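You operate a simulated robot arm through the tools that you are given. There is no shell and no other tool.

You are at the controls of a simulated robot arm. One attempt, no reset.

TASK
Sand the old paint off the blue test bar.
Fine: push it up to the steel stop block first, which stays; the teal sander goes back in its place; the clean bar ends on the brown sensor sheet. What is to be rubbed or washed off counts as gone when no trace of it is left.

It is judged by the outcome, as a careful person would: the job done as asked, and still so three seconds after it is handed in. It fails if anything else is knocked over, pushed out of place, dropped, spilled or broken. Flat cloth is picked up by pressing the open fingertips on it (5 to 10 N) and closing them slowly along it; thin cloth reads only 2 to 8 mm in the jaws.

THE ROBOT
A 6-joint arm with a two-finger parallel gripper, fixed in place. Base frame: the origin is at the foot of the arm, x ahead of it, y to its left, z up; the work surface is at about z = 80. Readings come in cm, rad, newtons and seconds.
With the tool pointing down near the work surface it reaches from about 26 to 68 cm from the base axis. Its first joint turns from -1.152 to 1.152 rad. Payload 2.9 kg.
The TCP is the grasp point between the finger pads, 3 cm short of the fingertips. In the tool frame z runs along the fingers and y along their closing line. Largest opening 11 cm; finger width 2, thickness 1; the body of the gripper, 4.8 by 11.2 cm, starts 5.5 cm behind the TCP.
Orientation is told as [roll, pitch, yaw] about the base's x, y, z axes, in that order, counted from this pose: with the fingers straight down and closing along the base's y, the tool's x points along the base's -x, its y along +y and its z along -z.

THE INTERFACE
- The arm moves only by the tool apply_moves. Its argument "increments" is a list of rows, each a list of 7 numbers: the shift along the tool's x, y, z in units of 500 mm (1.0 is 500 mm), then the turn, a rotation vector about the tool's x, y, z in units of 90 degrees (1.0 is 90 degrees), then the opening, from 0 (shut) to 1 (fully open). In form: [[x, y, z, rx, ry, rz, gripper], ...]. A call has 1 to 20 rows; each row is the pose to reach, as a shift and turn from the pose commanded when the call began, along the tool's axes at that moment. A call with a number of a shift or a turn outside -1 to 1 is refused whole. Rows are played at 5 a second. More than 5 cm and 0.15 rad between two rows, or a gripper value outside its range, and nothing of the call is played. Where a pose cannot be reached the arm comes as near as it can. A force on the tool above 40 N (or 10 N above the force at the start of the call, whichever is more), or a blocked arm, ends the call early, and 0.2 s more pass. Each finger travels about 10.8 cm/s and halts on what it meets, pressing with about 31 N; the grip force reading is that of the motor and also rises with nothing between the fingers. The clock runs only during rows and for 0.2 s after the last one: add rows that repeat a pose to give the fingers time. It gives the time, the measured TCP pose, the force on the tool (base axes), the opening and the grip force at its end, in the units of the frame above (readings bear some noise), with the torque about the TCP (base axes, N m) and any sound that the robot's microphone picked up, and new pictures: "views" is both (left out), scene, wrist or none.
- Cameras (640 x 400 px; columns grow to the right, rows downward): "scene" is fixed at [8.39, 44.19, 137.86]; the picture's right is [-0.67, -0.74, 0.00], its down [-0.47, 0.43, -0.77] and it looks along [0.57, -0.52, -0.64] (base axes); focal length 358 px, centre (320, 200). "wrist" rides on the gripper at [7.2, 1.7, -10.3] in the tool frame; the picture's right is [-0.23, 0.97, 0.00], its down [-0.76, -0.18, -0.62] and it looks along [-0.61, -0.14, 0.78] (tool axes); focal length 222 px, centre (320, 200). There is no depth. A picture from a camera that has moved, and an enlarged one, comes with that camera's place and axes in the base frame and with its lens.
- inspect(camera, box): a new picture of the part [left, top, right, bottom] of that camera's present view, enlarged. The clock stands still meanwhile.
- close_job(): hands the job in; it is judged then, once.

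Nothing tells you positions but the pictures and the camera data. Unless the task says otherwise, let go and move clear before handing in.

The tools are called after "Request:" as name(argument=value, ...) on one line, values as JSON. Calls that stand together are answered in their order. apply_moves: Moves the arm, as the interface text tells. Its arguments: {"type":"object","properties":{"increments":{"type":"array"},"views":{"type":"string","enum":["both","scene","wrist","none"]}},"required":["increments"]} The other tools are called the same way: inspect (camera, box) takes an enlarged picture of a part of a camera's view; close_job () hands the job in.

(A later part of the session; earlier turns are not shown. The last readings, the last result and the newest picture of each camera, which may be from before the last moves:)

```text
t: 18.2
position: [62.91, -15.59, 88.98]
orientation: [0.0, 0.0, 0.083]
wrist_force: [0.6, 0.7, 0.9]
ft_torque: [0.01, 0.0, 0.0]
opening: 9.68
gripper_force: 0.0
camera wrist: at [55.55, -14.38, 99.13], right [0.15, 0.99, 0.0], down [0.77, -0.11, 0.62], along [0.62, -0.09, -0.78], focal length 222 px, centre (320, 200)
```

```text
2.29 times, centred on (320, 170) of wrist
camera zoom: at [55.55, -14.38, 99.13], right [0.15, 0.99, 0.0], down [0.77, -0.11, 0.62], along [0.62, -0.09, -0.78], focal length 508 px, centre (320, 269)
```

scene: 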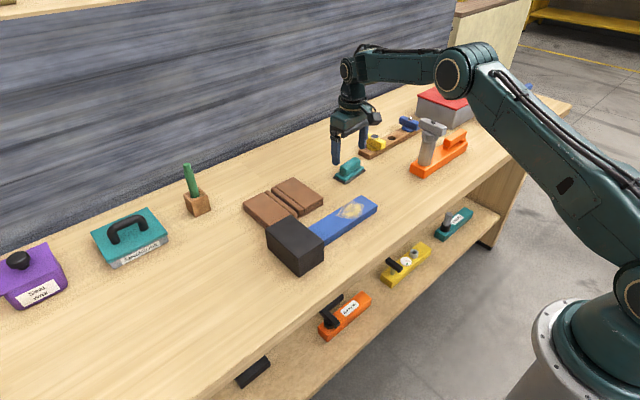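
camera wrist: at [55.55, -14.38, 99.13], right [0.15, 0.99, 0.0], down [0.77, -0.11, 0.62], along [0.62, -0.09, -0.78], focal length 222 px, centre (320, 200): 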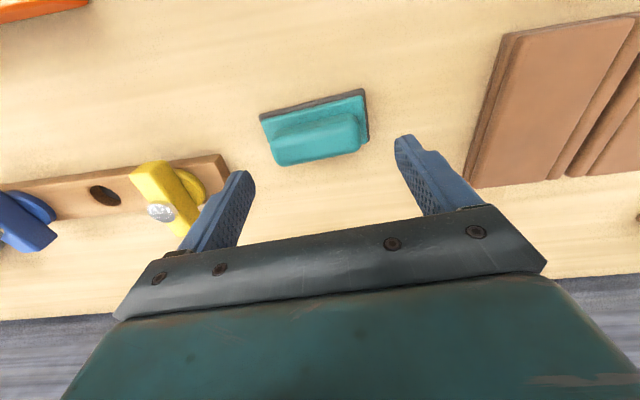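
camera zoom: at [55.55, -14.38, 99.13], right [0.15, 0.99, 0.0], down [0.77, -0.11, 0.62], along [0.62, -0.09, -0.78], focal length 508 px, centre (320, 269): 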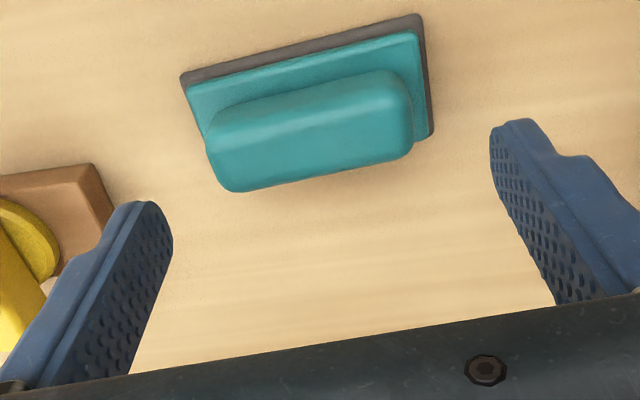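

The alignment looks good. I'll lower slowly around the handle and check for contact.

Request:
apply_moves(increments=[[0, 0, 0.03, 0, 0, 0, 0.88], [0, 0, 0.055, 0, 0, 0, 0.88], [0, 0, 0.07, 0, 0, 0, 0.88], [0, 0, 0.076, 0, 0, 0, 0.88], [0, 0, 0.076, 0, 0, 0, 0.88]], views="scene")

Request:
inspect(camera="scene", box=[325, 130, 385, 190])

Request:
inspect(camera="wrist", box=[180, 80, 460, 240])

```text
t: 19.4
position: [62.97, -15.65, 85.07]
orientation: [0.0, -0.001, 0.081]
wrist_force: [0.2, 0.2, -0.4]
ft_torque: [0.0, -0.04, -0.03]
opening: 9.66
gripper_force: 0.0
```

scene: 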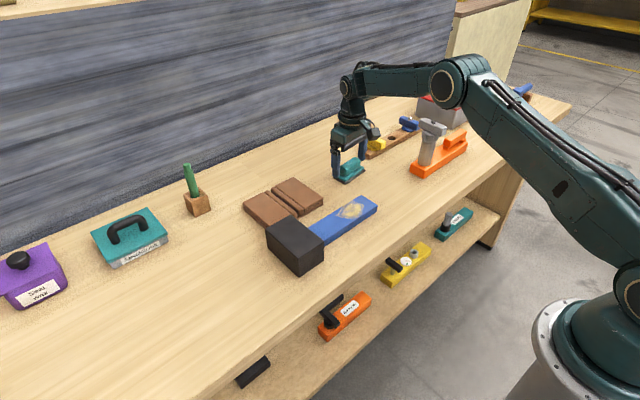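

```text
6.67 times, centred on (355, 160) of scene
camera zoom: at [8.39, 44.19, 137.86], right [-0.67, -0.74, 0.0], down [-0.47, 0.43, -0.77], along [0.57, -0.52, -0.64], focal length 2383 px, centre (87, 467)
```

zoom: 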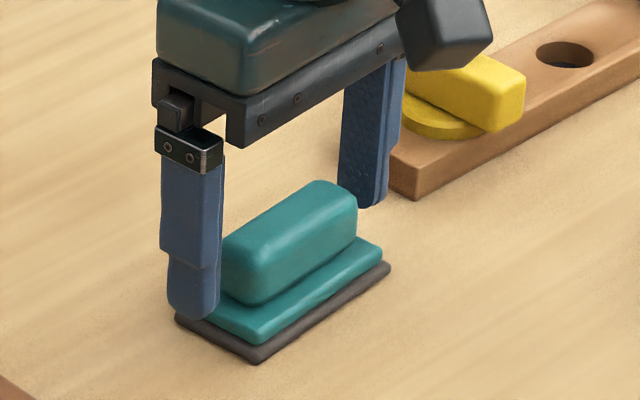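

```text
2.29 times, centred on (320, 160) of wrist
camera zoom: at [55.47, -14.46, 95.26], right [0.15, 0.99, 0.0], down [0.77, -0.11, 0.62], along [0.62, -0.09, -0.78], focal length 508 px, centre (320, 291)
```

zoom: 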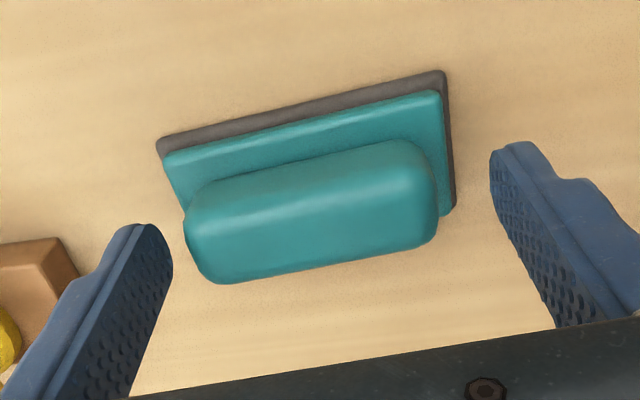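

The fingers straddle the handle with the tips just above the sander plate. I'll close gradually onto the handle.

Request:
apply_moves(increments=[[0.003, 0, 0, 0, 0, 0, 0.78], [0.003, 0, 0, 0, 0, 0, 0.7], [0.003, 0, 0, 0, 0, 0, 0.64], [0.003, 0, 0, 0, 0, 0, 0.6], [0.003, 0, 0, 0, 0, 0, 0.5], [0.003, 0, 0, 0, 0, 0, 0.4], [0.003, 0, 0, 0, 0, 0, 0.4]], views="wrist")

Request:
inspect(camera="wrist", box=[180, 80, 460, 240])

Request:
inspect(camera="scene", box=[325, 130, 385, 190])

```text
t: 21.0
position: [62.68, -15.74, 85.22]
orientation: [0.001, 0.0, 0.081]
wrist_force: [-1.1, -0.6, 1.7]
ft_torque: [-0.01, 0.02, 0.03]
opening: 6.93
gripper_force: 30.7
camera wrist: at [55.35, -14.48, 95.26], right [0.15, 0.99, 0.0], down [0.77, -0.11, 0.62], along [0.62, -0.09, -0.78], focal length 222 px, centre (320, 200)
```

wrist: 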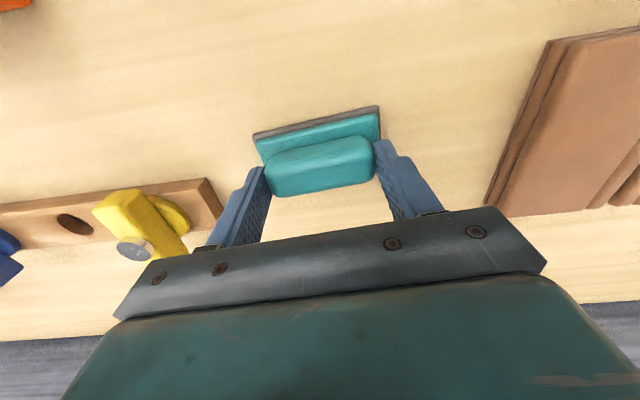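

```text
2.29 times, centred on (320, 160) of wrist
camera zoom: at [55.35, -14.48, 95.26], right [0.15, 0.99, 0.0], down [0.77, -0.11, 0.62], along [0.62, -0.09, -0.78], focal length 508 px, centre (320, 291)
```

zoom: 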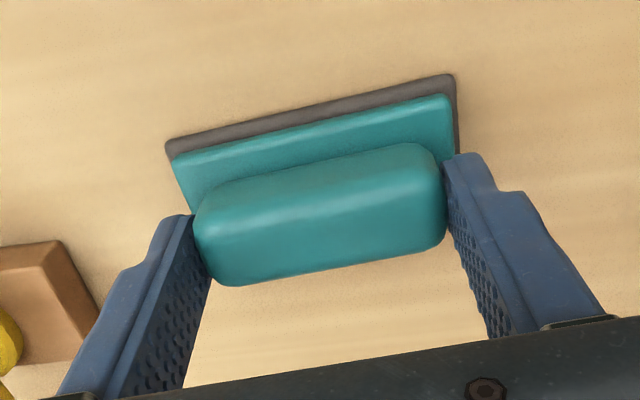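

```text
6.67 times, centred on (355, 160) of scene
camera zoom: at [8.39, 44.19, 137.86], right [-0.67, -0.74, 0.0], down [-0.47, 0.43, -0.77], along [0.57, -0.52, -0.64], focal length 2383 px, centre (87, 467)
```

zoom: 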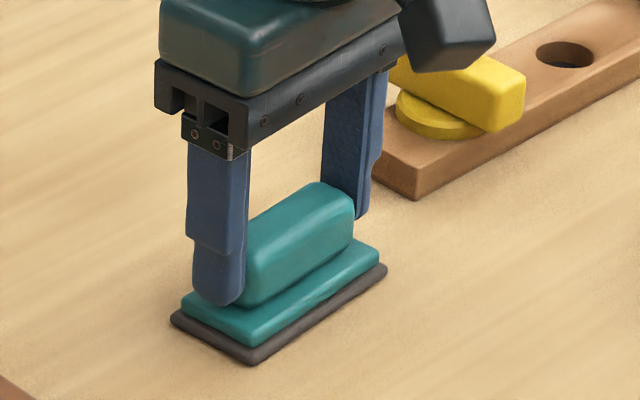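

The sander is gripped (6.93 cm, 31 N). I'll lift it straight up and carry it over to the paint patch, turning it square with the bar.

Request:
apply_moves(increments=[[0, 0, -0.03, 0, 0, 0, 0.4], [0, 0, -0.09, 0, 0, 0, 0.4], [0, 0, -0.156, 0, 0, 0, 0.4], [0.06, 0.06, -0.156, 0, 0, 0.013, 0.4], [0.12, 0.12, -0.156, 0, 0, 0.026, 0.4], [0.18, 0.18, -0.156, 0, 0, 0.04, 0.4], [0.2316, 0.2338, -0.156, 0, 0, 0.0522, 0.4], [0.2316, 0.2338, -0.156, 0, 0, 0.0522, 0.4]], views="both")

Request:
inspect(camera="scene", box=[310, 130, 410, 230])

Request:
inspect(camera="wrist", box=[200, 50, 480, 240])

```text
t: 22.8
position: [50.12, -4.84, 92.93]
orientation: [0.0, -0.001, -0.001]
wrist_force: [0.6, 0.6, 0.0]
ft_torque: [0.0, -0.02, 0.01]
opening: 4.43
gripper_force: 0.1
camera wrist: at [42.82, -3.03, 103.03], right [0.23, 0.97, 0.0], down [0.76, -0.18, 0.62], along [0.61, -0.14, -0.78], focal length 222 px, centre (320, 200)
```

scene: 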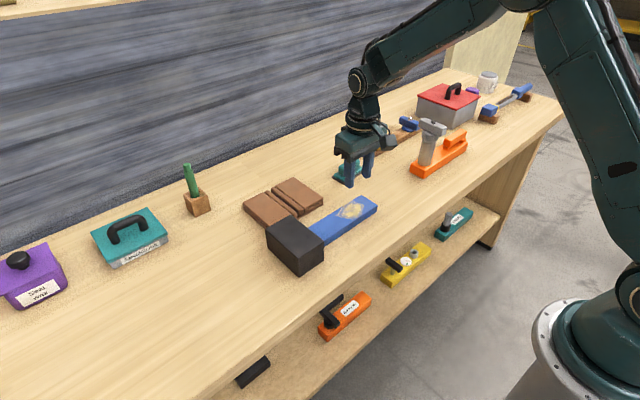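
wrist: 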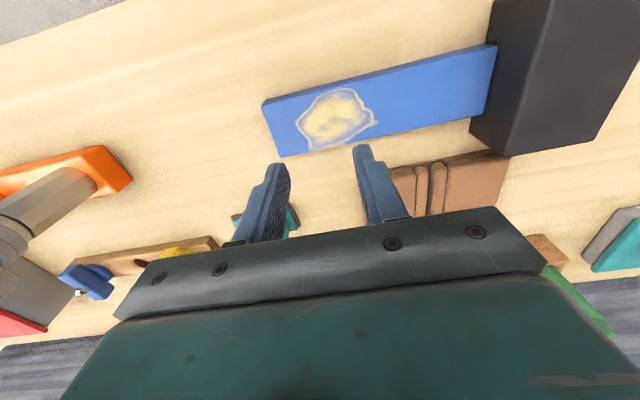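

```text
4.00 times, centred on (360, 180) of scene
camera zoom: at [8.39, 44.19, 137.86], right [-0.67, -0.74, 0.0], down [-0.47, 0.43, -0.77], along [0.57, -0.52, -0.64], focal length 1430 px, centre (160, 280)
```

zoom: 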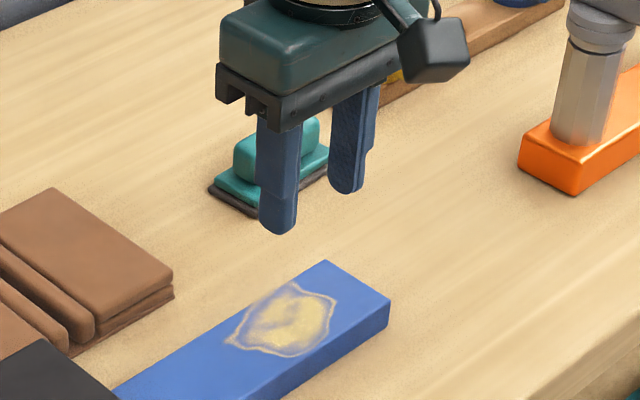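

```text
2.11 times, centred on (340, 145) of wrist
camera zoom: at [42.82, -3.03, 103.03], right [0.23, 0.97, 0.0], down [0.76, -0.18, 0.62], along [0.61, -0.14, -0.78], focal length 468 px, centre (278, 316)
```

zoom: 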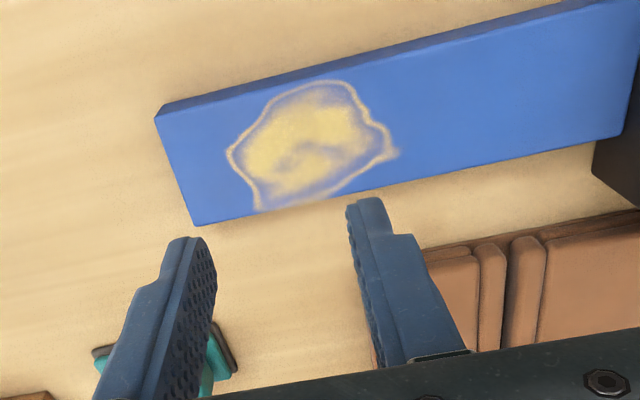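

The grip slipped and the sander stayed in its place. I'll check exactly how it sits now before choosing a better grip.

Request:
apply_moves(increments=[[0, -0.06, -0.04, 0, 0, 0, 0.5], [-0.02, -0.13, -0.08, 0, 0, 0, 0.5], [-0.02, -0.2, -0.1, 0, 0, 0, 0.5], [-0.02, -0.2, -0.1, 0, 0, 0, 0.5]], views="both")

Request:
inspect(camera="scene", box=[325, 145, 385, 190])

Request:
inspect(camera="wrist", box=[250, 130, 410, 230])

```text
t: 23.8
position: [51.04, -14.86, 98.04]
orientation: [0.0, 0.0, 0.0]
wrist_force: [-0.2, 0.6, -0.7]
ft_torque: [-0.01, 0.0, 0.0]
opening: 5.51
gripper_force: 0.0
camera wrist: at [43.81, -13.07, 108.14], right [0.23, 0.97, 0.0], down [0.76, -0.18, 0.62], along [0.61, -0.14, -0.78], focal length 222 px, centre (320, 200)
```

scene: 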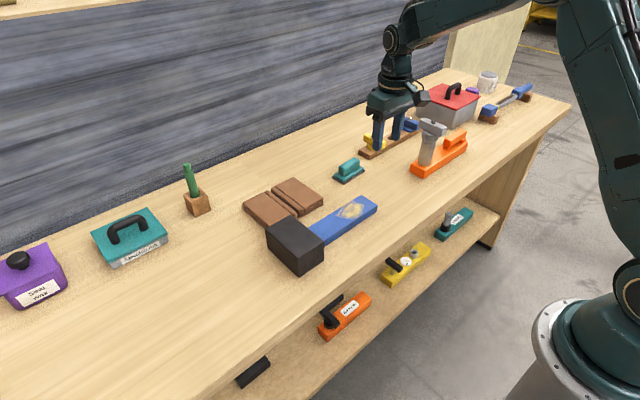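
wrist: 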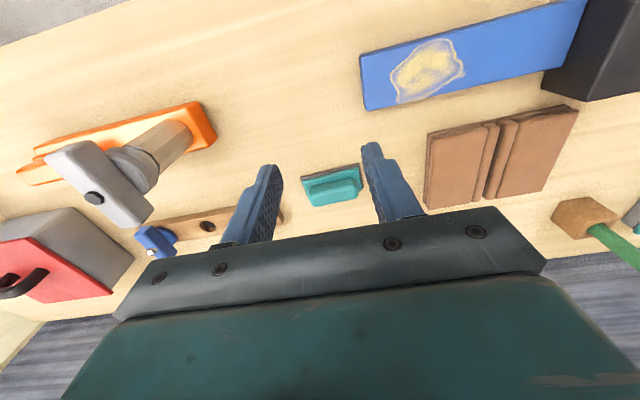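

```text
8.89 times, centred on (355, 168) of scene
camera zoom: at [8.4, 44.19, 137.86], right [-0.67, -0.74, 0.0], down [-0.47, 0.43, -0.77], along [0.57, -0.52, -0.64], focal length 3177 px, centre (9, 489)
```

zoom: 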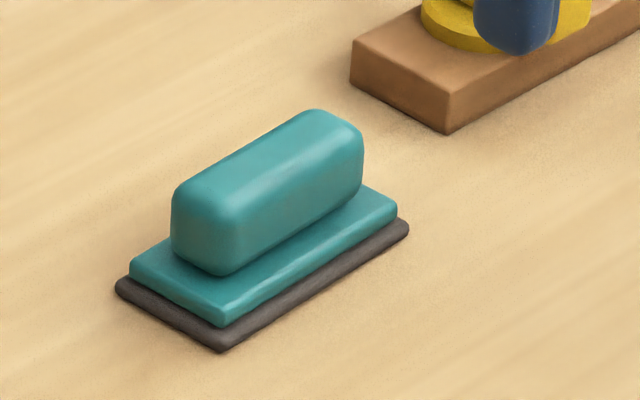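

```text
4.00 times, centred on (330, 180) of wrist
camera zoom: at [43.81, -13.07, 108.14], right [0.23, 0.97, 0.0], down [0.76, -0.18, 0.62], along [0.61, -0.14, -0.78], focal length 888 px, centre (280, 280)
```

zoom: 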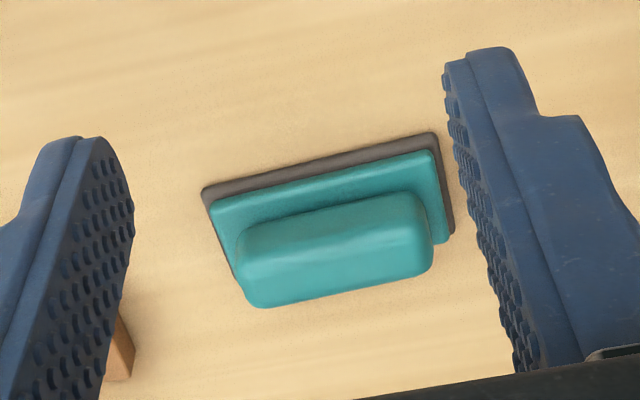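

The sander shifted by only a few millimetres, to about (62.85, −15.5). Its ends gave a poor hold, so I'll turn the wrist 90° and grip the handle by its long flat sides instead.

Request:
apply_moves(increments=[[-0.02, -0.001, 0.0, 0, 0, 0.088, 0.5], [-0.04, -0.002, 0.0, 0, 0, 0.176, 0.5], [-0.06, -0.003, 0.0, 0, 0, 0.264, 0.5], [-0.08, -0.004, 0.0, 0, 0, 0.352, 0.5], [-0.1, -0.005, 0.0, 0, 0, 0.44, 0.5], [-0.12, -0.006, 0.02, 0, 0, 0.528, 0.5], [-0.14, -0.007, 0.04, 0, 0, 0.616, 0.5], [-0.165, -0.008, 0.06, 0, 0, 0.704, 0.5], [-0.19, -0.009, 0.08, 0, 0, 0.792, 0.5], [-0.215, -0.01, 0.1, 0, 0, 0.88, 0.5], [-0.235, -0.01, 0.12, 0, 0, 0.97, 0.5], [-0.235, -0.01, 0.16, 0, 0, 0.97, 0.5], [-0.235, -0.01, 0.16, 0, 0, 0.97, 0.5]], views="both")

Request:
inspect(camera="wrist", box=[180, 80, 460, 240])

Request:
inspect(camera="scene", box=[325, 120, 405, 190])

```text
t: 26.6
position: [62.89, -15.28, 89.76]
orientation: [0.001, 0.001, -1.523]
wrist_force: [0.4, -0.7, 0.2]
ft_torque: [-0.01, 0.01, -0.03]
opening: 5.48
gripper_force: 0.1
camera wrist: at [64.25, -7.93, 99.85], right [0.98, -0.18, 0.0], down [-0.14, -0.77, 0.62], along [-0.11, -0.61, -0.78], focal length 222 px, centre (320, 200)
```

scene: 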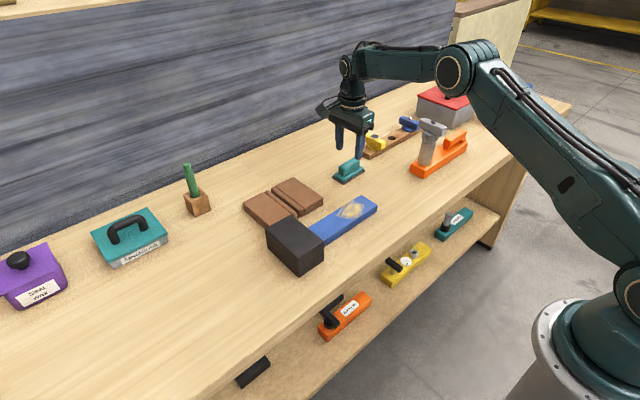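
wrist: 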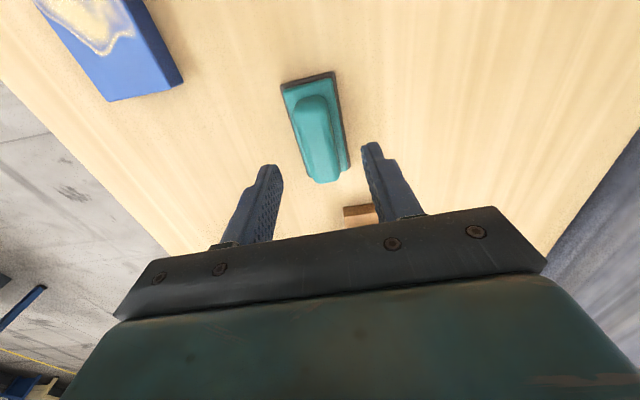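

```text
2.29 times, centred on (320, 160) of wrist
camera zoom: at [64.25, -7.93, 99.85], right [0.98, -0.18, 0.0], down [-0.14, -0.77, 0.62], along [-0.11, -0.61, -0.78], focal length 508 px, centre (320, 291)
```

zoom: 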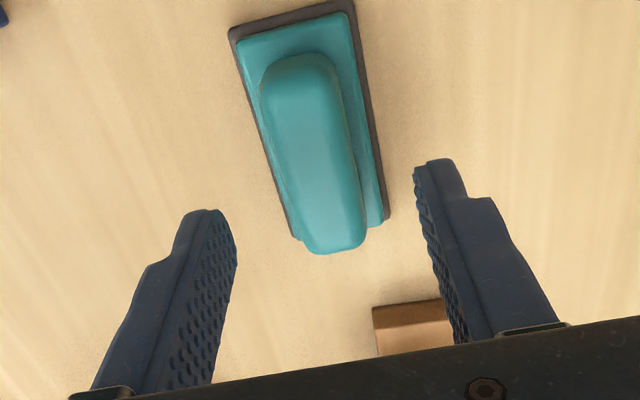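

```text
5.71 times, centred on (365, 155) of scene
camera zoom: at [8.39, 44.19, 137.86], right [-0.67, -0.74, 0.0], down [-0.47, 0.43, -0.77], along [0.57, -0.52, -0.64], focal length 2043 px, centre (63, 457)
```

zoom: 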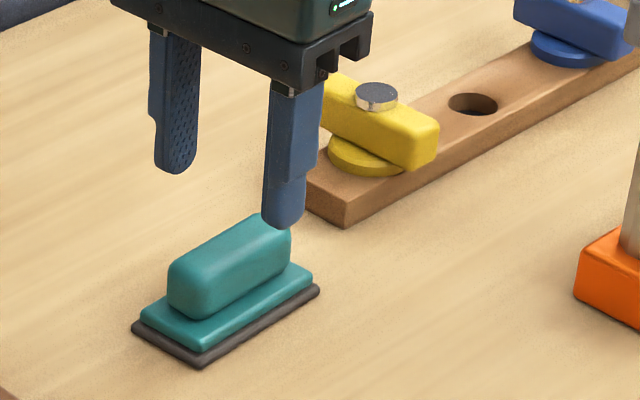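

The fingers now straddle the long sides. I'll lower, close, then do a very slow test lift while watching the weight and the opening.

Request:
apply_moves(increments=[[0, 0, 0.03, 0, 0, 0, 0.5], [0, 0, 0.06, 0, 0, 0, 0.5], [0, 0, 0.085, 0, 0, 0, 0.5], [0, 0, 0.098, 0, 0, 0, 0.5], [0, 0, 0.098, 0, 0, 0, 0.5]], views="none")

Request:
inspect(camera="scene", box=[325, 130, 385, 190])

Request:
inspect(camera="wrist", box=[180, 80, 460, 240])

```text
t: 27.8
position: [62.97, -15.47, 84.93]
orientation: [0.001, -0.001, -1.523]
wrist_force: [-0.1, -0.8, -0.3]
ft_torque: [-0.01, -0.03, 0.0]
opening: 5.51
gripper_force: 0.0
```

```text
6.67 times, centred on (355, 160) of scene
camera zoom: at [8.39, 44.19, 137.86], right [-0.67, -0.74, 0.0], down [-0.47, 0.43, -0.77], along [0.57, -0.52, -0.64], focal length 2383 px, centre (87, 467)
```

zoom: 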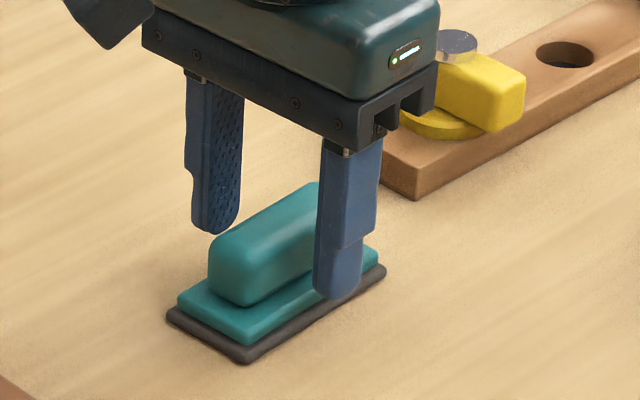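

```text
2.29 times, centred on (320, 160) of wrist
camera zoom: at [64.26, -8.03, 95.1], right [0.98, -0.18, 0.0], down [-0.14, -0.77, 0.62], along [-0.11, -0.61, -0.78], focal length 508 px, centre (320, 291)
```

zoom: 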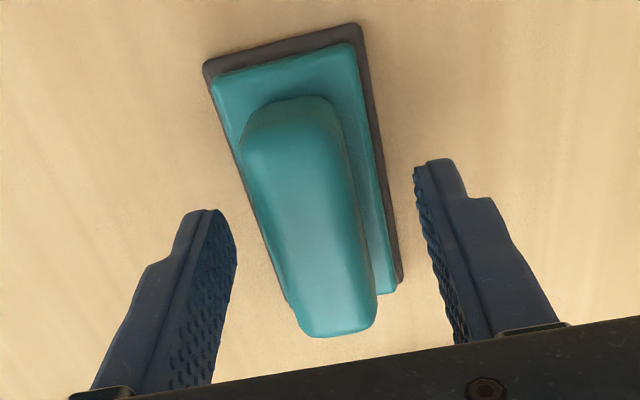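

Request:
apply_moves(increments=[[0, 0, 0, 0, 0, 0, 0.42], [0, 0, 0, 0, 0, 0, 0.34], [0, 0, 0, 0, 0, 0, 0.27], [0, 0, 0, 0, 0, 0, 0.2], [0, 0, 0, 0, 0, 0, 0.1], [0, 0, 0, 0, 0, 0, 0], [0, 0, 0, 0, 0, 0, 0]], views="none")

Request:
inspect(camera="wrist", box=[180, 80, 460, 240])

Request:
apply_moves(increments=[[0, 0, -0.004, 0, 0, 0, 0], [0, 0, -0.008, 0, 0, 0, 0], [0, 0, -0.012, 0, 0, 0, 0]], views="none")

Request:
inspect(camera="scene", box=[325, 130, 385, 190])

```text
t: 29.4
position: [62.93, -15.45, 85.11]
orientation: [-0.002, 0.0, -1.524]
wrist_force: [1.1, 0.2, 0.4]
ft_torque: [0.03, -0.02, 0.01]
opening: 2.5
gripper_force: 31.5
```

```text
2.29 times, centred on (320, 160) of wrist
camera zoom: at [64.26, -8.02, 95.12], right [0.98, -0.18, 0.0], down [-0.14, -0.77, 0.62], along [-0.11, -0.61, -0.78], focal length 508 px, centre (320, 291)
```

zoom: 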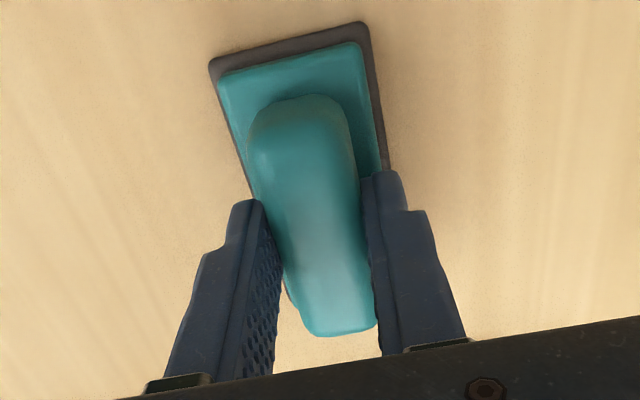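

```text
t: 30.2
position: [62.91, -15.46, 85.63]
orientation: [0.0, 0.0, -1.525]
wrist_force: [-0.4, -0.3, -1.7]
ft_torque: [-0.02, 0.0, 0.01]
opening: 2.51
gripper_force: 30.3
```

```text
6.67 times, centred on (355, 160) of scene
camera zoom: at [8.4, 44.19, 137.86], right [-0.67, -0.74, 0.0], down [-0.47, 0.43, -0.77], along [0.57, -0.52, -0.64], focal length 2383 px, centre (87, 467)
```

zoom: 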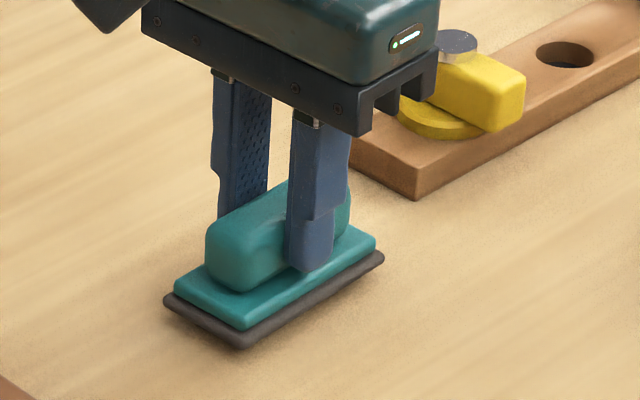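

The sander is held firmly (2.5 cm opening, weight about 2 N) and has left the bench. I'll lift it higher and carry it gently over the −y part of the bar.

Request:
apply_moves(increments=[[0, 0, -0.02, 0, 0, 0, 0], [0, 0, -0.05, 0, 0, 0, 0], [0, 0, -0.08, 0, 0, 0, 0], [0, 0, -0.11, 0, 0, 0, 0], [0, 0, -0.14, 0, 0, 0, 0], [0.02, -0.0246, -0.15, 0, 0, 0.003, 0], [0.05, -0.0615, -0.15, 0, 0, 0.007, 0], [0.08, -0.0983, -0.15, 0, 0, 0.012, 0], [0.11, -0.135, -0.15, 0, 0, 0.017, 0], [0.14, -0.172, -0.15, 0, 0, 0.022, 0], [0.17, -0.208, -0.15, 0, 0, 0.026, 0], [0.19, -0.234, -0.15, 0, 0, 0.03, 0], [0.2018, -0.2458, -0.15, 0, 0, 0.03, 0], [0.2018, -0.2458, -0.15, 0, 0, 0.03, 0]], views="both")

Request:
inspect(camera="scene", box=[290, 130, 410, 240])

Request:
inspect(camera="wrist", box=[180, 40, 460, 240])

```text
t: 33.2
position: [50.17, -5.91, 93.03]
orientation: [0.0, -0.002, -1.571]
wrist_force: [0.2, -0.7, -1.0]
ft_torque: [0.0, -0.01, 0.02]
opening: 2.51
gripper_force: 30.5
camera wrist: at [51.9, 1.51, 103.23], right [0.97, -0.23, 0.0], down [-0.18, -0.76, 0.62], along [-0.14, -0.61, -0.78], focal length 222 px, centre (320, 200)
```

scene: 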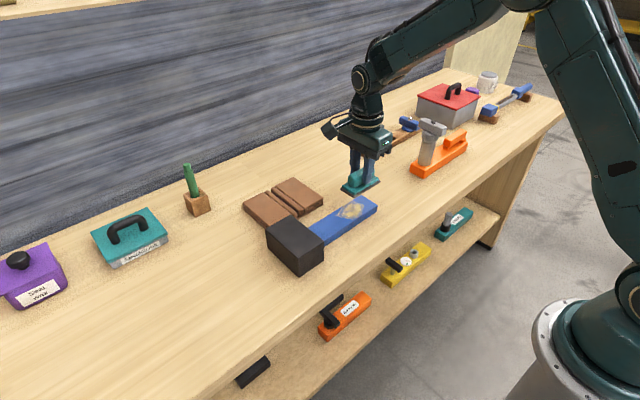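
wrist: 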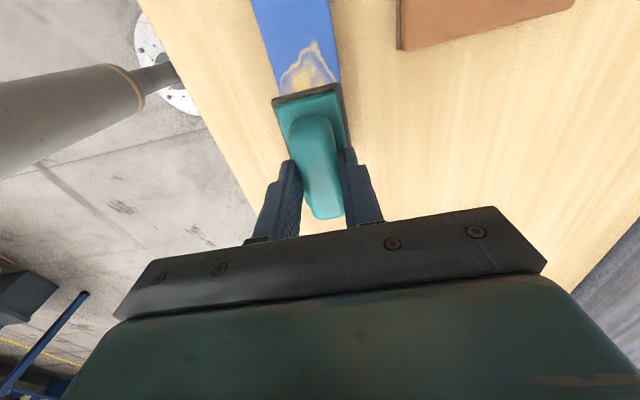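

```text
3.64 times, centred on (350, 185) of scene
camera zoom: at [8.39, 44.19, 137.86], right [-0.67, -0.74, 0.0], down [-0.47, 0.43, -0.77], along [0.57, -0.52, -0.64], focal length 1300 px, centre (211, 254)
```

zoom: 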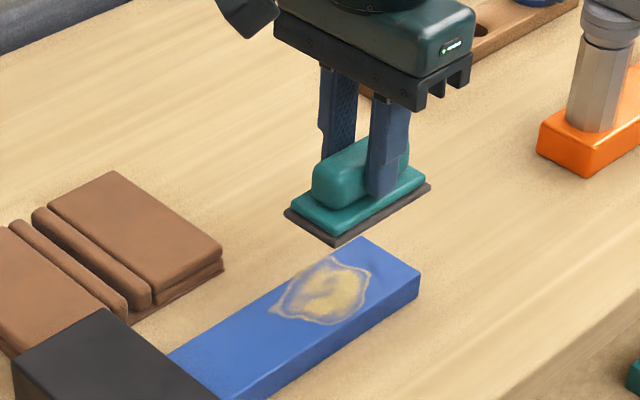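

```text
2.00 times, centred on (320, 140) of wrist
camera zoom: at [51.9, 1.51, 103.23], right [0.97, -0.23, 0.0], down [-0.18, -0.76, 0.62], along [-0.14, -0.61, -0.78], focal length 444 px, centre (320, 320)
```

zoom: 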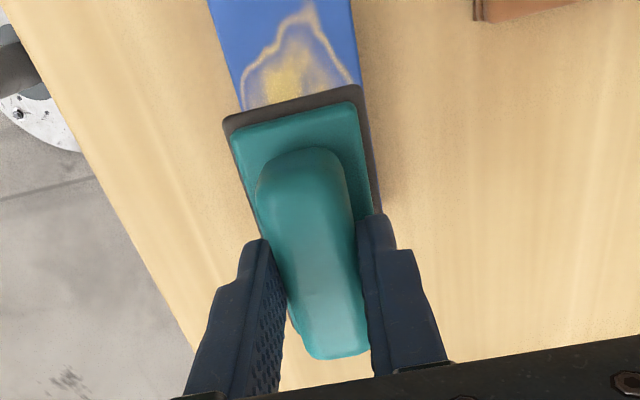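

The sander is level over the bar. I'll lower it toward the bar top in small steps until light contact.

Request:
apply_moves(increments=[[0, 0.0, 0.03, 0, 0, 0, 0], [0, 0.0, 0.06, 0, 0, 0, 0], [0, 0.0, 0.09, 0, 0, 0, 0], [0, 0.0, 0.108, 0, 0, 0, 0], [0, 0.0, 0.114, 0, 0, 0, 0], [0, 0, 0.118, 0, 0, 0, 0]], views="none")

Request:
inspect(camera="scene", box=[310, 150, 410, 240])

```text
t: 34.6
position: [50.24, -5.94, 87.21]
orientation: [0.001, 0.0, -1.57]
wrist_force: [-0.3, -0.7, -1.4]
ft_torque: [-0.04, -0.05, -0.01]
opening: 2.53
gripper_force: 31.0
```

```text
4.44 times, centred on (360, 195) of scene
camera zoom: at [8.4, 44.19, 137.86], right [-0.67, -0.74, 0.0], down [-0.47, 0.43, -0.77], along [0.57, -0.52, -0.64], focal length 1589 px, centre (142, 222)
```

zoom: 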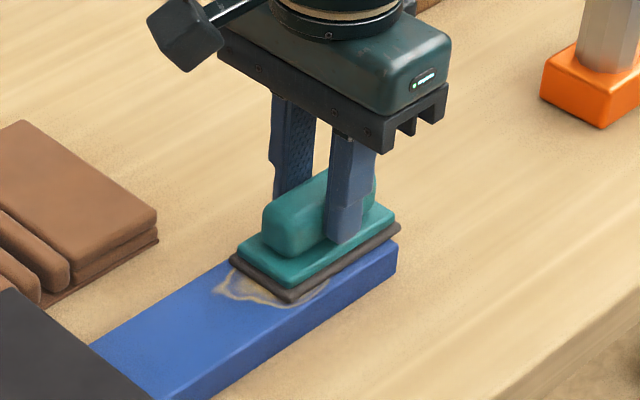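

Request:
apply_moves(increments=[[0, 0, 0.002, 0, 0, 0, 0], [0, 0, 0.004, 0, 0, 0, 0], [0, 0, 0.006, 0, 0, 0, 0]], views="none")

Request:
apply_moves(increments=[[0, 0, 0.002, 0, 0, 0, 0], [0, 0, 0.002, 0, 0, 0, 0]], views="none")

```text
t: 35.4
position: [50.16, -5.83, 87.09]
orientation: [0.005, 0.001, -1.57]
wrist_force: [-10.2, 0.8, 30.1]
ft_torque: [0.05, 0.33, -0.01]
opening: 2.56
gripper_force: 30.6
```

```text
t: 36.0
position: [50.11, -5.95, 86.9]
orientation: [0.002, -0.001, -1.57]
wrist_force: [-8.4, 0.6, 29.6]
ft_torque: [0.03, 0.31, 0.02]
opening: 2.55
gripper_force: 30.3
```

The contact force is higher than I want (30 N), so I'll ease off to about 8–10 N.

Request:
apply_moves(increments=[[0, 0, -0.002, 0, 0, 0, 0], [0, 0, -0.003, 0, 0, 0, 0]], views="none")

```text
t: 36.6
position: [50.17, -5.86, 86.81]
orientation: [0.003, 0.0, -1.57]
wrist_force: [3.0, -0.8, 9.2]
ft_torque: [-0.22, -0.27, 0.04]
opening: 2.54
gripper_force: 31.2
```

About 9 N now. First slow stroke in +y, toward the stop.

Request:
apply_moves(increments=[[0.014, 0, 0, 0, 0, 0, 0], [0.028, 0, 0, 0, 0, 0, 0], [0.042, 0, 0, 0, 0, 0, 0], [0.056, 0, 0, 0, 0, 0, 0], [0.07, 0, 0, 0, 0, 0, 0], [0.084, 0, 0, 0, 0, 0, 0]], views="both")

Request:
inspect(camera="scene", box=[290, 150, 410, 250])

```text
t: 38.0
position: [50.28, -1.72, 86.87]
orientation: [0.0, 0.001, -1.57]
wrist_force: [-0.6, -0.4, 0.7]
ft_torque: [-0.12, -0.07, 0.0]
opening: 2.54
gripper_force: 30.3
camera wrist: at [51.91, 5.6, 97.01], right [0.97, -0.23, 0.0], down [-0.18, -0.76, 0.62], along [-0.14, -0.61, -0.78], focal length 222 px, centre (320, 200)
```

scene: 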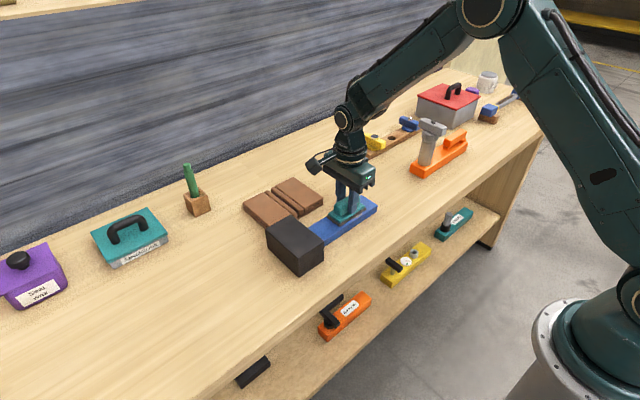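
wrist: 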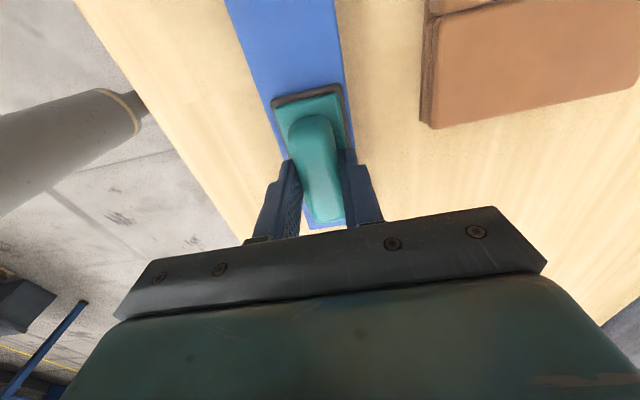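

```text
4.00 times, centred on (350, 200) of scene
camera zoom: at [8.39, 44.19, 137.86], right [-0.67, -0.74, 0.0], down [-0.47, 0.43, -0.77], along [0.57, -0.52, -0.64], focal length 1430 px, centre (200, 200)
```

zoom: 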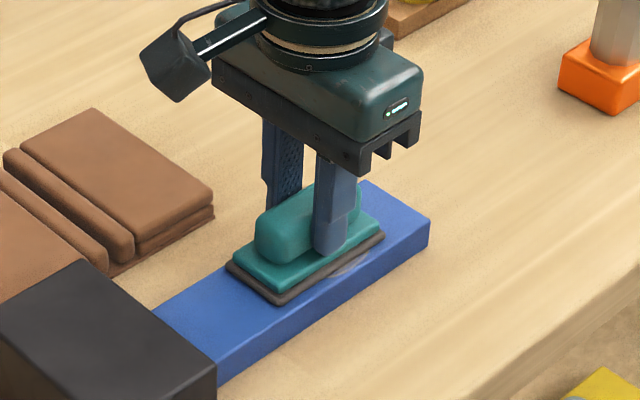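

The paint is coming off. I'll add a little pressure, finish this stroke, and go back along the same lane lightly.

Request:
apply_moves(increments=[[0, 0, 0.001, 0, 0, 0, 0], [0.016, 0, 0.001, 0, 0, 0, 0], [0.032, 0, 0.001, 0, 0, 0, 0], [0.048, 0, 0.001, 0, 0, 0, 0], [0.048, 0, 0.001, 0, 0, 0, 0]], views="none")

Request:
apply_moves(increments=[[-0.016, 0, 0, 0, 0, 0, 0], [-0.032, 0, 0, 0, 0, 0, 0], [-0.048, 0, 0, 0, 0, 0, 0], [-0.064, 0, 0, 0, 0, 0, 0], [-0.08, 0, 0, 0, 0, 0, 0], [-0.096, 0, 0, 0, 0, 0, 0]], views="scene")

Request:
inspect(camera="scene", box=[290, 150, 410, 250])

```text
t: 39.2
position: [50.22, 0.73, 86.94]
orientation: [0.0, 0.001, -1.57]
wrist_force: [-0.4, -0.9, 5.7]
ft_torque: [0.03, 0.1, -0.03]
opening: 2.5
gripper_force: 30.9
```

```text
t: 40.6
position: [50.2, -4.23, 86.95]
orientation: [0.0, 0.0, -1.573]
wrist_force: [0.0, 2.2, 4.6]
ft_torque: [0.05, 0.02, 0.04]
opening: 2.53
gripper_force: 31.5
```

scene: 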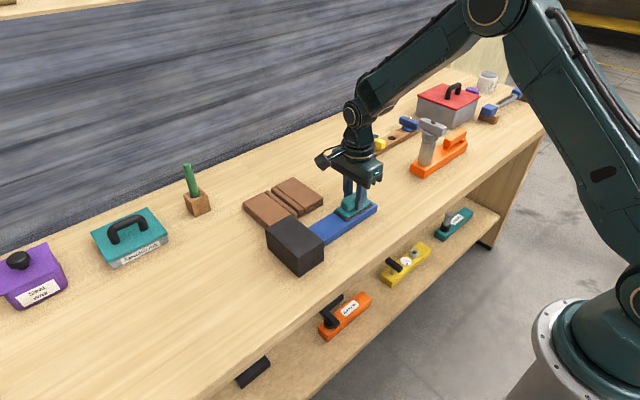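

```text
4.00 times, centred on (350, 200) of scene
camera zoom: at [8.39, 44.2, 137.86], right [-0.67, -0.74, 0.0], down [-0.47, 0.43, -0.77], along [0.57, -0.52, -0.64], focal length 1430 px, centre (200, 200)
```

zoom: 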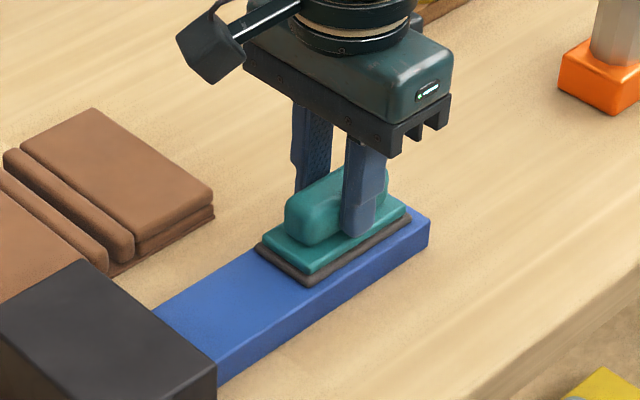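

Good: about 5 N normal force, 2 N friction, and the bar stays put. I'll now cover the edges in offset lanes.

Request:
apply_moves(increments=[[-0.016, 0, 0, 0, 0, 0, 0], [-0.032, 0, 0, 0, 0, 0, 0], [-0.048, 0, 0, 0, 0, 0, 0], [-0.064, 0, 0, 0, 0, 0, 0], [-0.064, -0.006, 0, 0, 0, 0, 0], [-0.064, -0.012, 0, 0, 0, 0, 0], [-0.048, -0.012, 0, 0, 0, 0, 0], [-0.032, -0.012, 0, 0, 0, 0, 0], [-0.016, -0.012, 0, 0, 0, 0, 0], [0, -0.012, 0, 0, 0, 0, 0], [0.016, -0.012, 0, 0, 0, 0, 0], [0.032, -0.012, 0, 0, 0, 0, 0], [0.048, -0.012, 0, 0, 0, 0, 0], [0.064, -0.012, 0, 0, 0, 0, 0], [0.08, -0.012, 0, 0, 0, 0, 0], [0.096, -0.012, 0, 0, 0, 0, 0], [0.104, -0.012, 0, 0, 0, 0, 0]], views="none")

Request:
apply_moves(increments=[[0, 0.008, 0, 0, 0, 0, 0], [0, 0.016, 0, 0, 0, 0, 0], [0, 0.026, 0, 0, 0, 0, 0], [-0.016, 0.026, 0, 0, 0, 0, 0], [-0.032, 0.026, 0, 0, 0, 0, 0], [-0.048, 0.026, 0, 0, 0, 0, 0], [-0.064, 0.026, 0, 0, 0, 0, 0], [-0.08, 0.026, 0, 0, 0, 0, 0], [-0.096, 0.026, 0, 0, 0, 0, 0], [-0.112, 0.026, 0, 0, 0, 0, 0], [-0.128, 0.026, 0, 0, 0, 0, 0], [-0.144, 0.026, 0, 0, 0, 0, 0], [-0.16, 0.026, 0, 0, 0, 0, 0], [-0.168, 0.026, 0, 0, 0, 0, 0]], views="scene")

Request:
inspect(camera="scene", box=[290, 150, 410, 250])

```text
t: 44.2
position: [49.57, 1.02, 87.04]
orientation: [-0.001, 0.002, -1.571]
wrist_force: [-0.2, 0.3, -0.8]
ft_torque: [-0.02, -0.02, 0.01]
opening: 2.51
gripper_force: 30.9
```

```text
t: 47.2
position: [50.84, -7.4, 86.87]
orientation: [0.0, 0.0, -1.571]
wrist_force: [-0.3, 0.0, -1.1]
ft_torque: [-0.02, 0.0, 0.02]
opening: 2.54
gripper_force: 30.4
```

scene: 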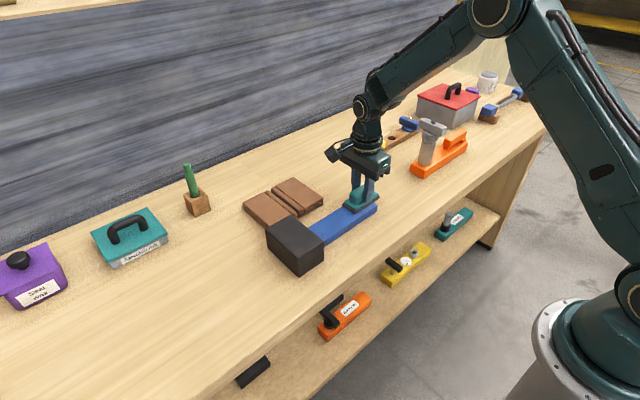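

```text
4.00 times, centred on (350, 200) of scene
camera zoom: at [8.4, 44.19, 137.86], right [-0.67, -0.74, 0.0], down [-0.47, 0.43, -0.77], along [0.57, -0.52, -0.64], focal length 1430 px, centre (200, 200)
```

zoom: 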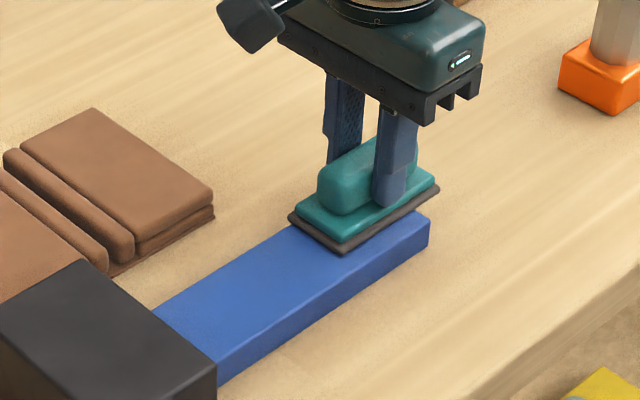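

The exposed part looks clean. I'll lift the sander away to inspect the whole top of the bar.

Request:
apply_moves(increments=[[0, 0, -0.03, 0, 0, 0, 0], [0, 0, -0.07, 0, 0, 0, 0], [0, 0.02, -0.11, 0, 0, 0, 0], [-0.02, 0.06, -0.13, 0, 0, 0, 0], [-0.05, 0.1, -0.13, 0, 0, 0, 0], [-0.09, 0.14, -0.13, 0, 0, 0, 0], [-0.12, 0.17, -0.13, 0, 0, 0, 0], [-0.12, 0.17, -0.13, 0, 0, 0, 0]], views="both")

Request:
inspect(camera="scene", box=[300, 185, 390, 250])

Request:
inspect(camera="scene", box=[340, 190, 385, 220])

```text
t: 49.0
position: [59.51, -13.41, 93.52]
orientation: [-0.001, 0.001, -1.572]
wrist_force: [-0.4, 0.3, -0.6]
ft_torque: [0.0, -0.02, 0.0]
opening: 2.52
gripper_force: 31.3
camera wrist: at [61.11, -6.06, 103.57], right [0.97, -0.23, 0.0], down [-0.18, -0.76, 0.62], along [-0.14, -0.61, -0.78], focal length 222 px, centre (320, 200)
```

scene: 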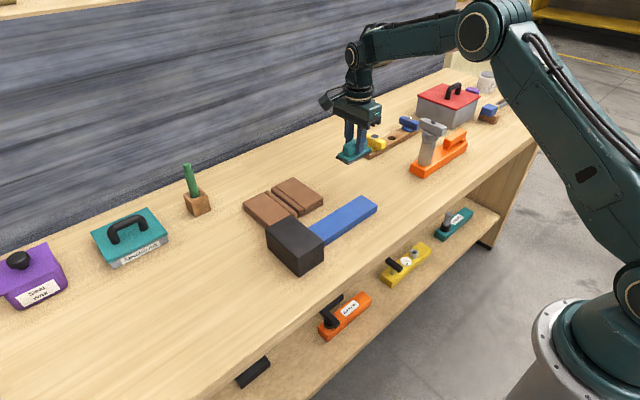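
wrist: 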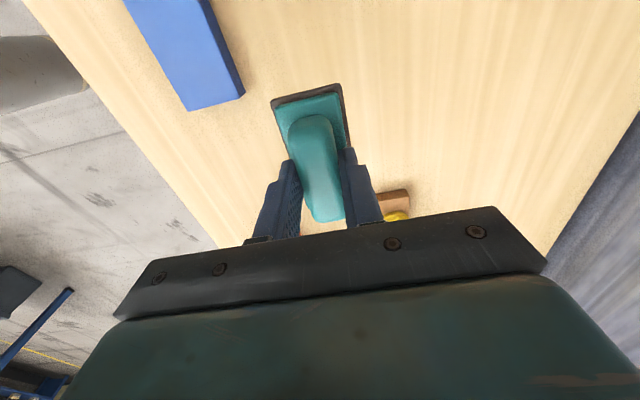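

```text
6.15 times, centred on (345, 218) of scene
camera zoom: at [8.4, 44.19, 137.86], right [-0.67, -0.74, 0.0], down [-0.47, 0.43, -0.77], along [0.57, -0.52, -0.64], focal length 2200 px, centre (166, 92)
```

zoom: 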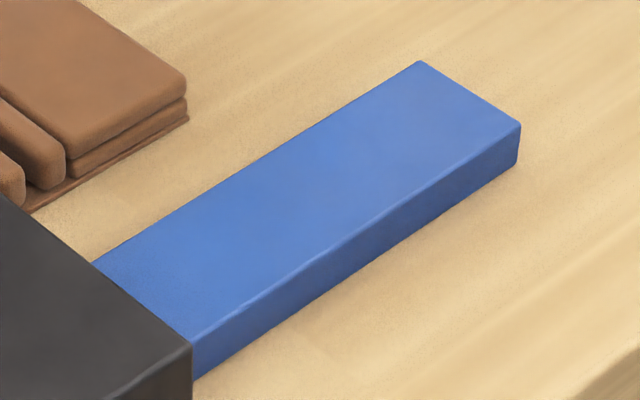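

```text
13.33 times, centred on (362, 205) of scene
camera zoom: at [8.4, 44.19, 137.86], right [-0.67, -0.74, 0.0], down [-0.47, 0.43, -0.77], along [0.57, -0.52, -0.64], focal length 4766 px, centre (-247, 133)
```

zoom: 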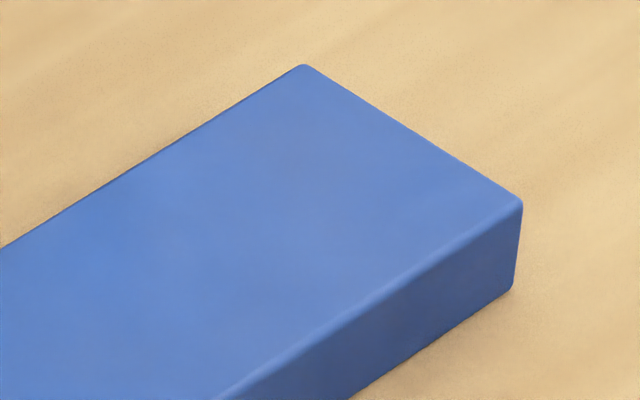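

Request:
inspect(camera="scene", box=[335, 195, 360, 215])

Request:
inspect(camera="scene", box=[350, 200, 375, 220])

Request:
inspect(camera="scene", box=[320, 205, 350, 230])

Request:
inspect(camera="wrist", box=[110, 0, 260, 115])

```text
16.00 times, centred on (348, 205) of scene
camera zoom: at [8.4, 44.19, 137.86], right [-0.67, -0.74, 0.0], down [-0.47, 0.43, -0.77], along [0.57, -0.52, -0.64], focal length 5719 px, centre (-120, 120)
```

zoom: 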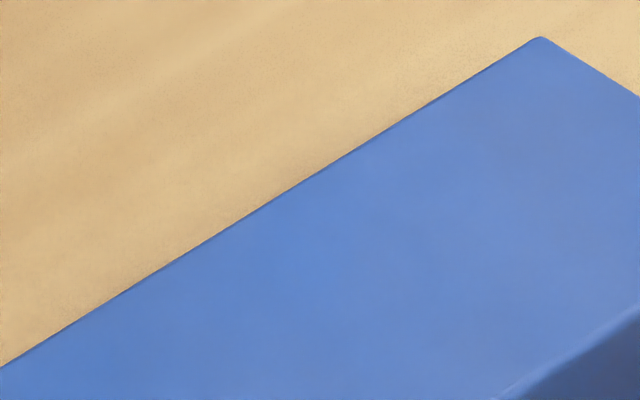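

```text
16.00 times, centred on (362, 210) of scene
camera zoom: at [8.4, 44.19, 137.86], right [-0.67, -0.74, 0.0], down [-0.47, 0.43, -0.77], along [0.57, -0.52, -0.64], focal length 5719 px, centre (-360, 40)
```

zoom: 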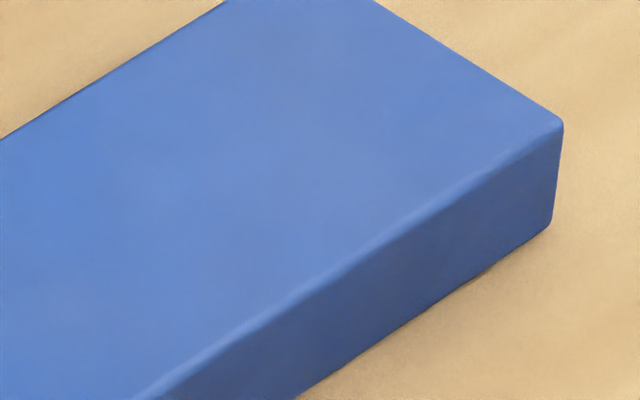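

```text
16.00 times, centred on (335, 218) of scene
camera zoom: at [8.4, 44.19, 137.86], right [-0.67, -0.74, 0.0], down [-0.47, 0.43, -0.77], along [0.57, -0.52, -0.64], focal length 5719 px, centre (80, -80)
```

zoom: 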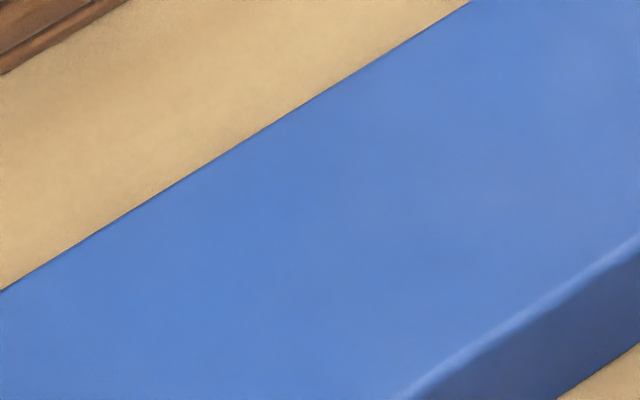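

```text
3.48 times, centred on (185, 58) of wrist
camera zoom: at [61.11, -6.06, 103.57], right [0.97, -0.23, 0.0], down [-0.18, -0.76, 0.62], along [-0.14, -0.61, -0.78], focal length 773 px, centre (790, 696)
```

zoom: 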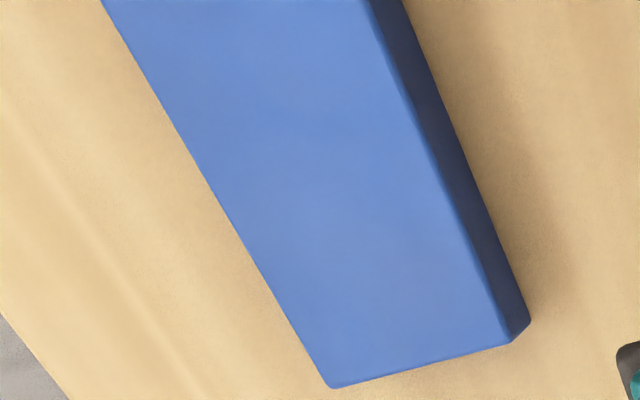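

The top looks clean. To be sure no faint trace remains, I'll do another full round of passes with steady pressure before putting the sander back.

Request:
apply_moves(increments=[[0.03, -0.037, 0, 0, 0, 0, 0], [0.06, -0.074, 0, 0, 0, 0, 0], [0.09, -0.111, 0, 0, 0, 0, 0], [0.12, -0.148, 0, 0, 0, 0, 0], [0.148, -0.184, 0, 0, 0, 0, 0], [0.148, -0.184, 0.03, 0, 0, 0, 0], [0.148, -0.184, 0.07, 0, 0, 0, 0], [0.148, -0.184, 0.1, 0, 0, 0, 0], [0.148, -0.184, 0.12, 0, 0, 0, 0], [0.148, -0.184, 0.128, 0, 0, 0, 0], [0.148, -0.184, 0.13, 0, 0, 0, 0], [0.148, -0.184, 0.13, 0, 0, 0, 0]], views="none")

Request:
apply_moves(increments=[[0, 0, 0.001, 0, 0, 0, 0], [0, 0, 0.001, 0, 0, 0, 0]], views="none")

```text
t: 51.6
position: [50.17, -6.01, 86.97]
orientation: [-0.002, -0.001, -1.571]
wrist_force: [-1.9, -0.6, 5.0]
ft_torque: [0.03, 0.08, 0.01]
opening: 2.53
gripper_force: 30.7
```

```text
t: 52.2
position: [50.37, -5.85, 86.83]
orientation: [0.002, 0.001, -1.571]
wrist_force: [-3.5, 0.6, 12.6]
ft_torque: [0.03, 0.19, -0.01]
opening: 2.54
gripper_force: 31.3
```

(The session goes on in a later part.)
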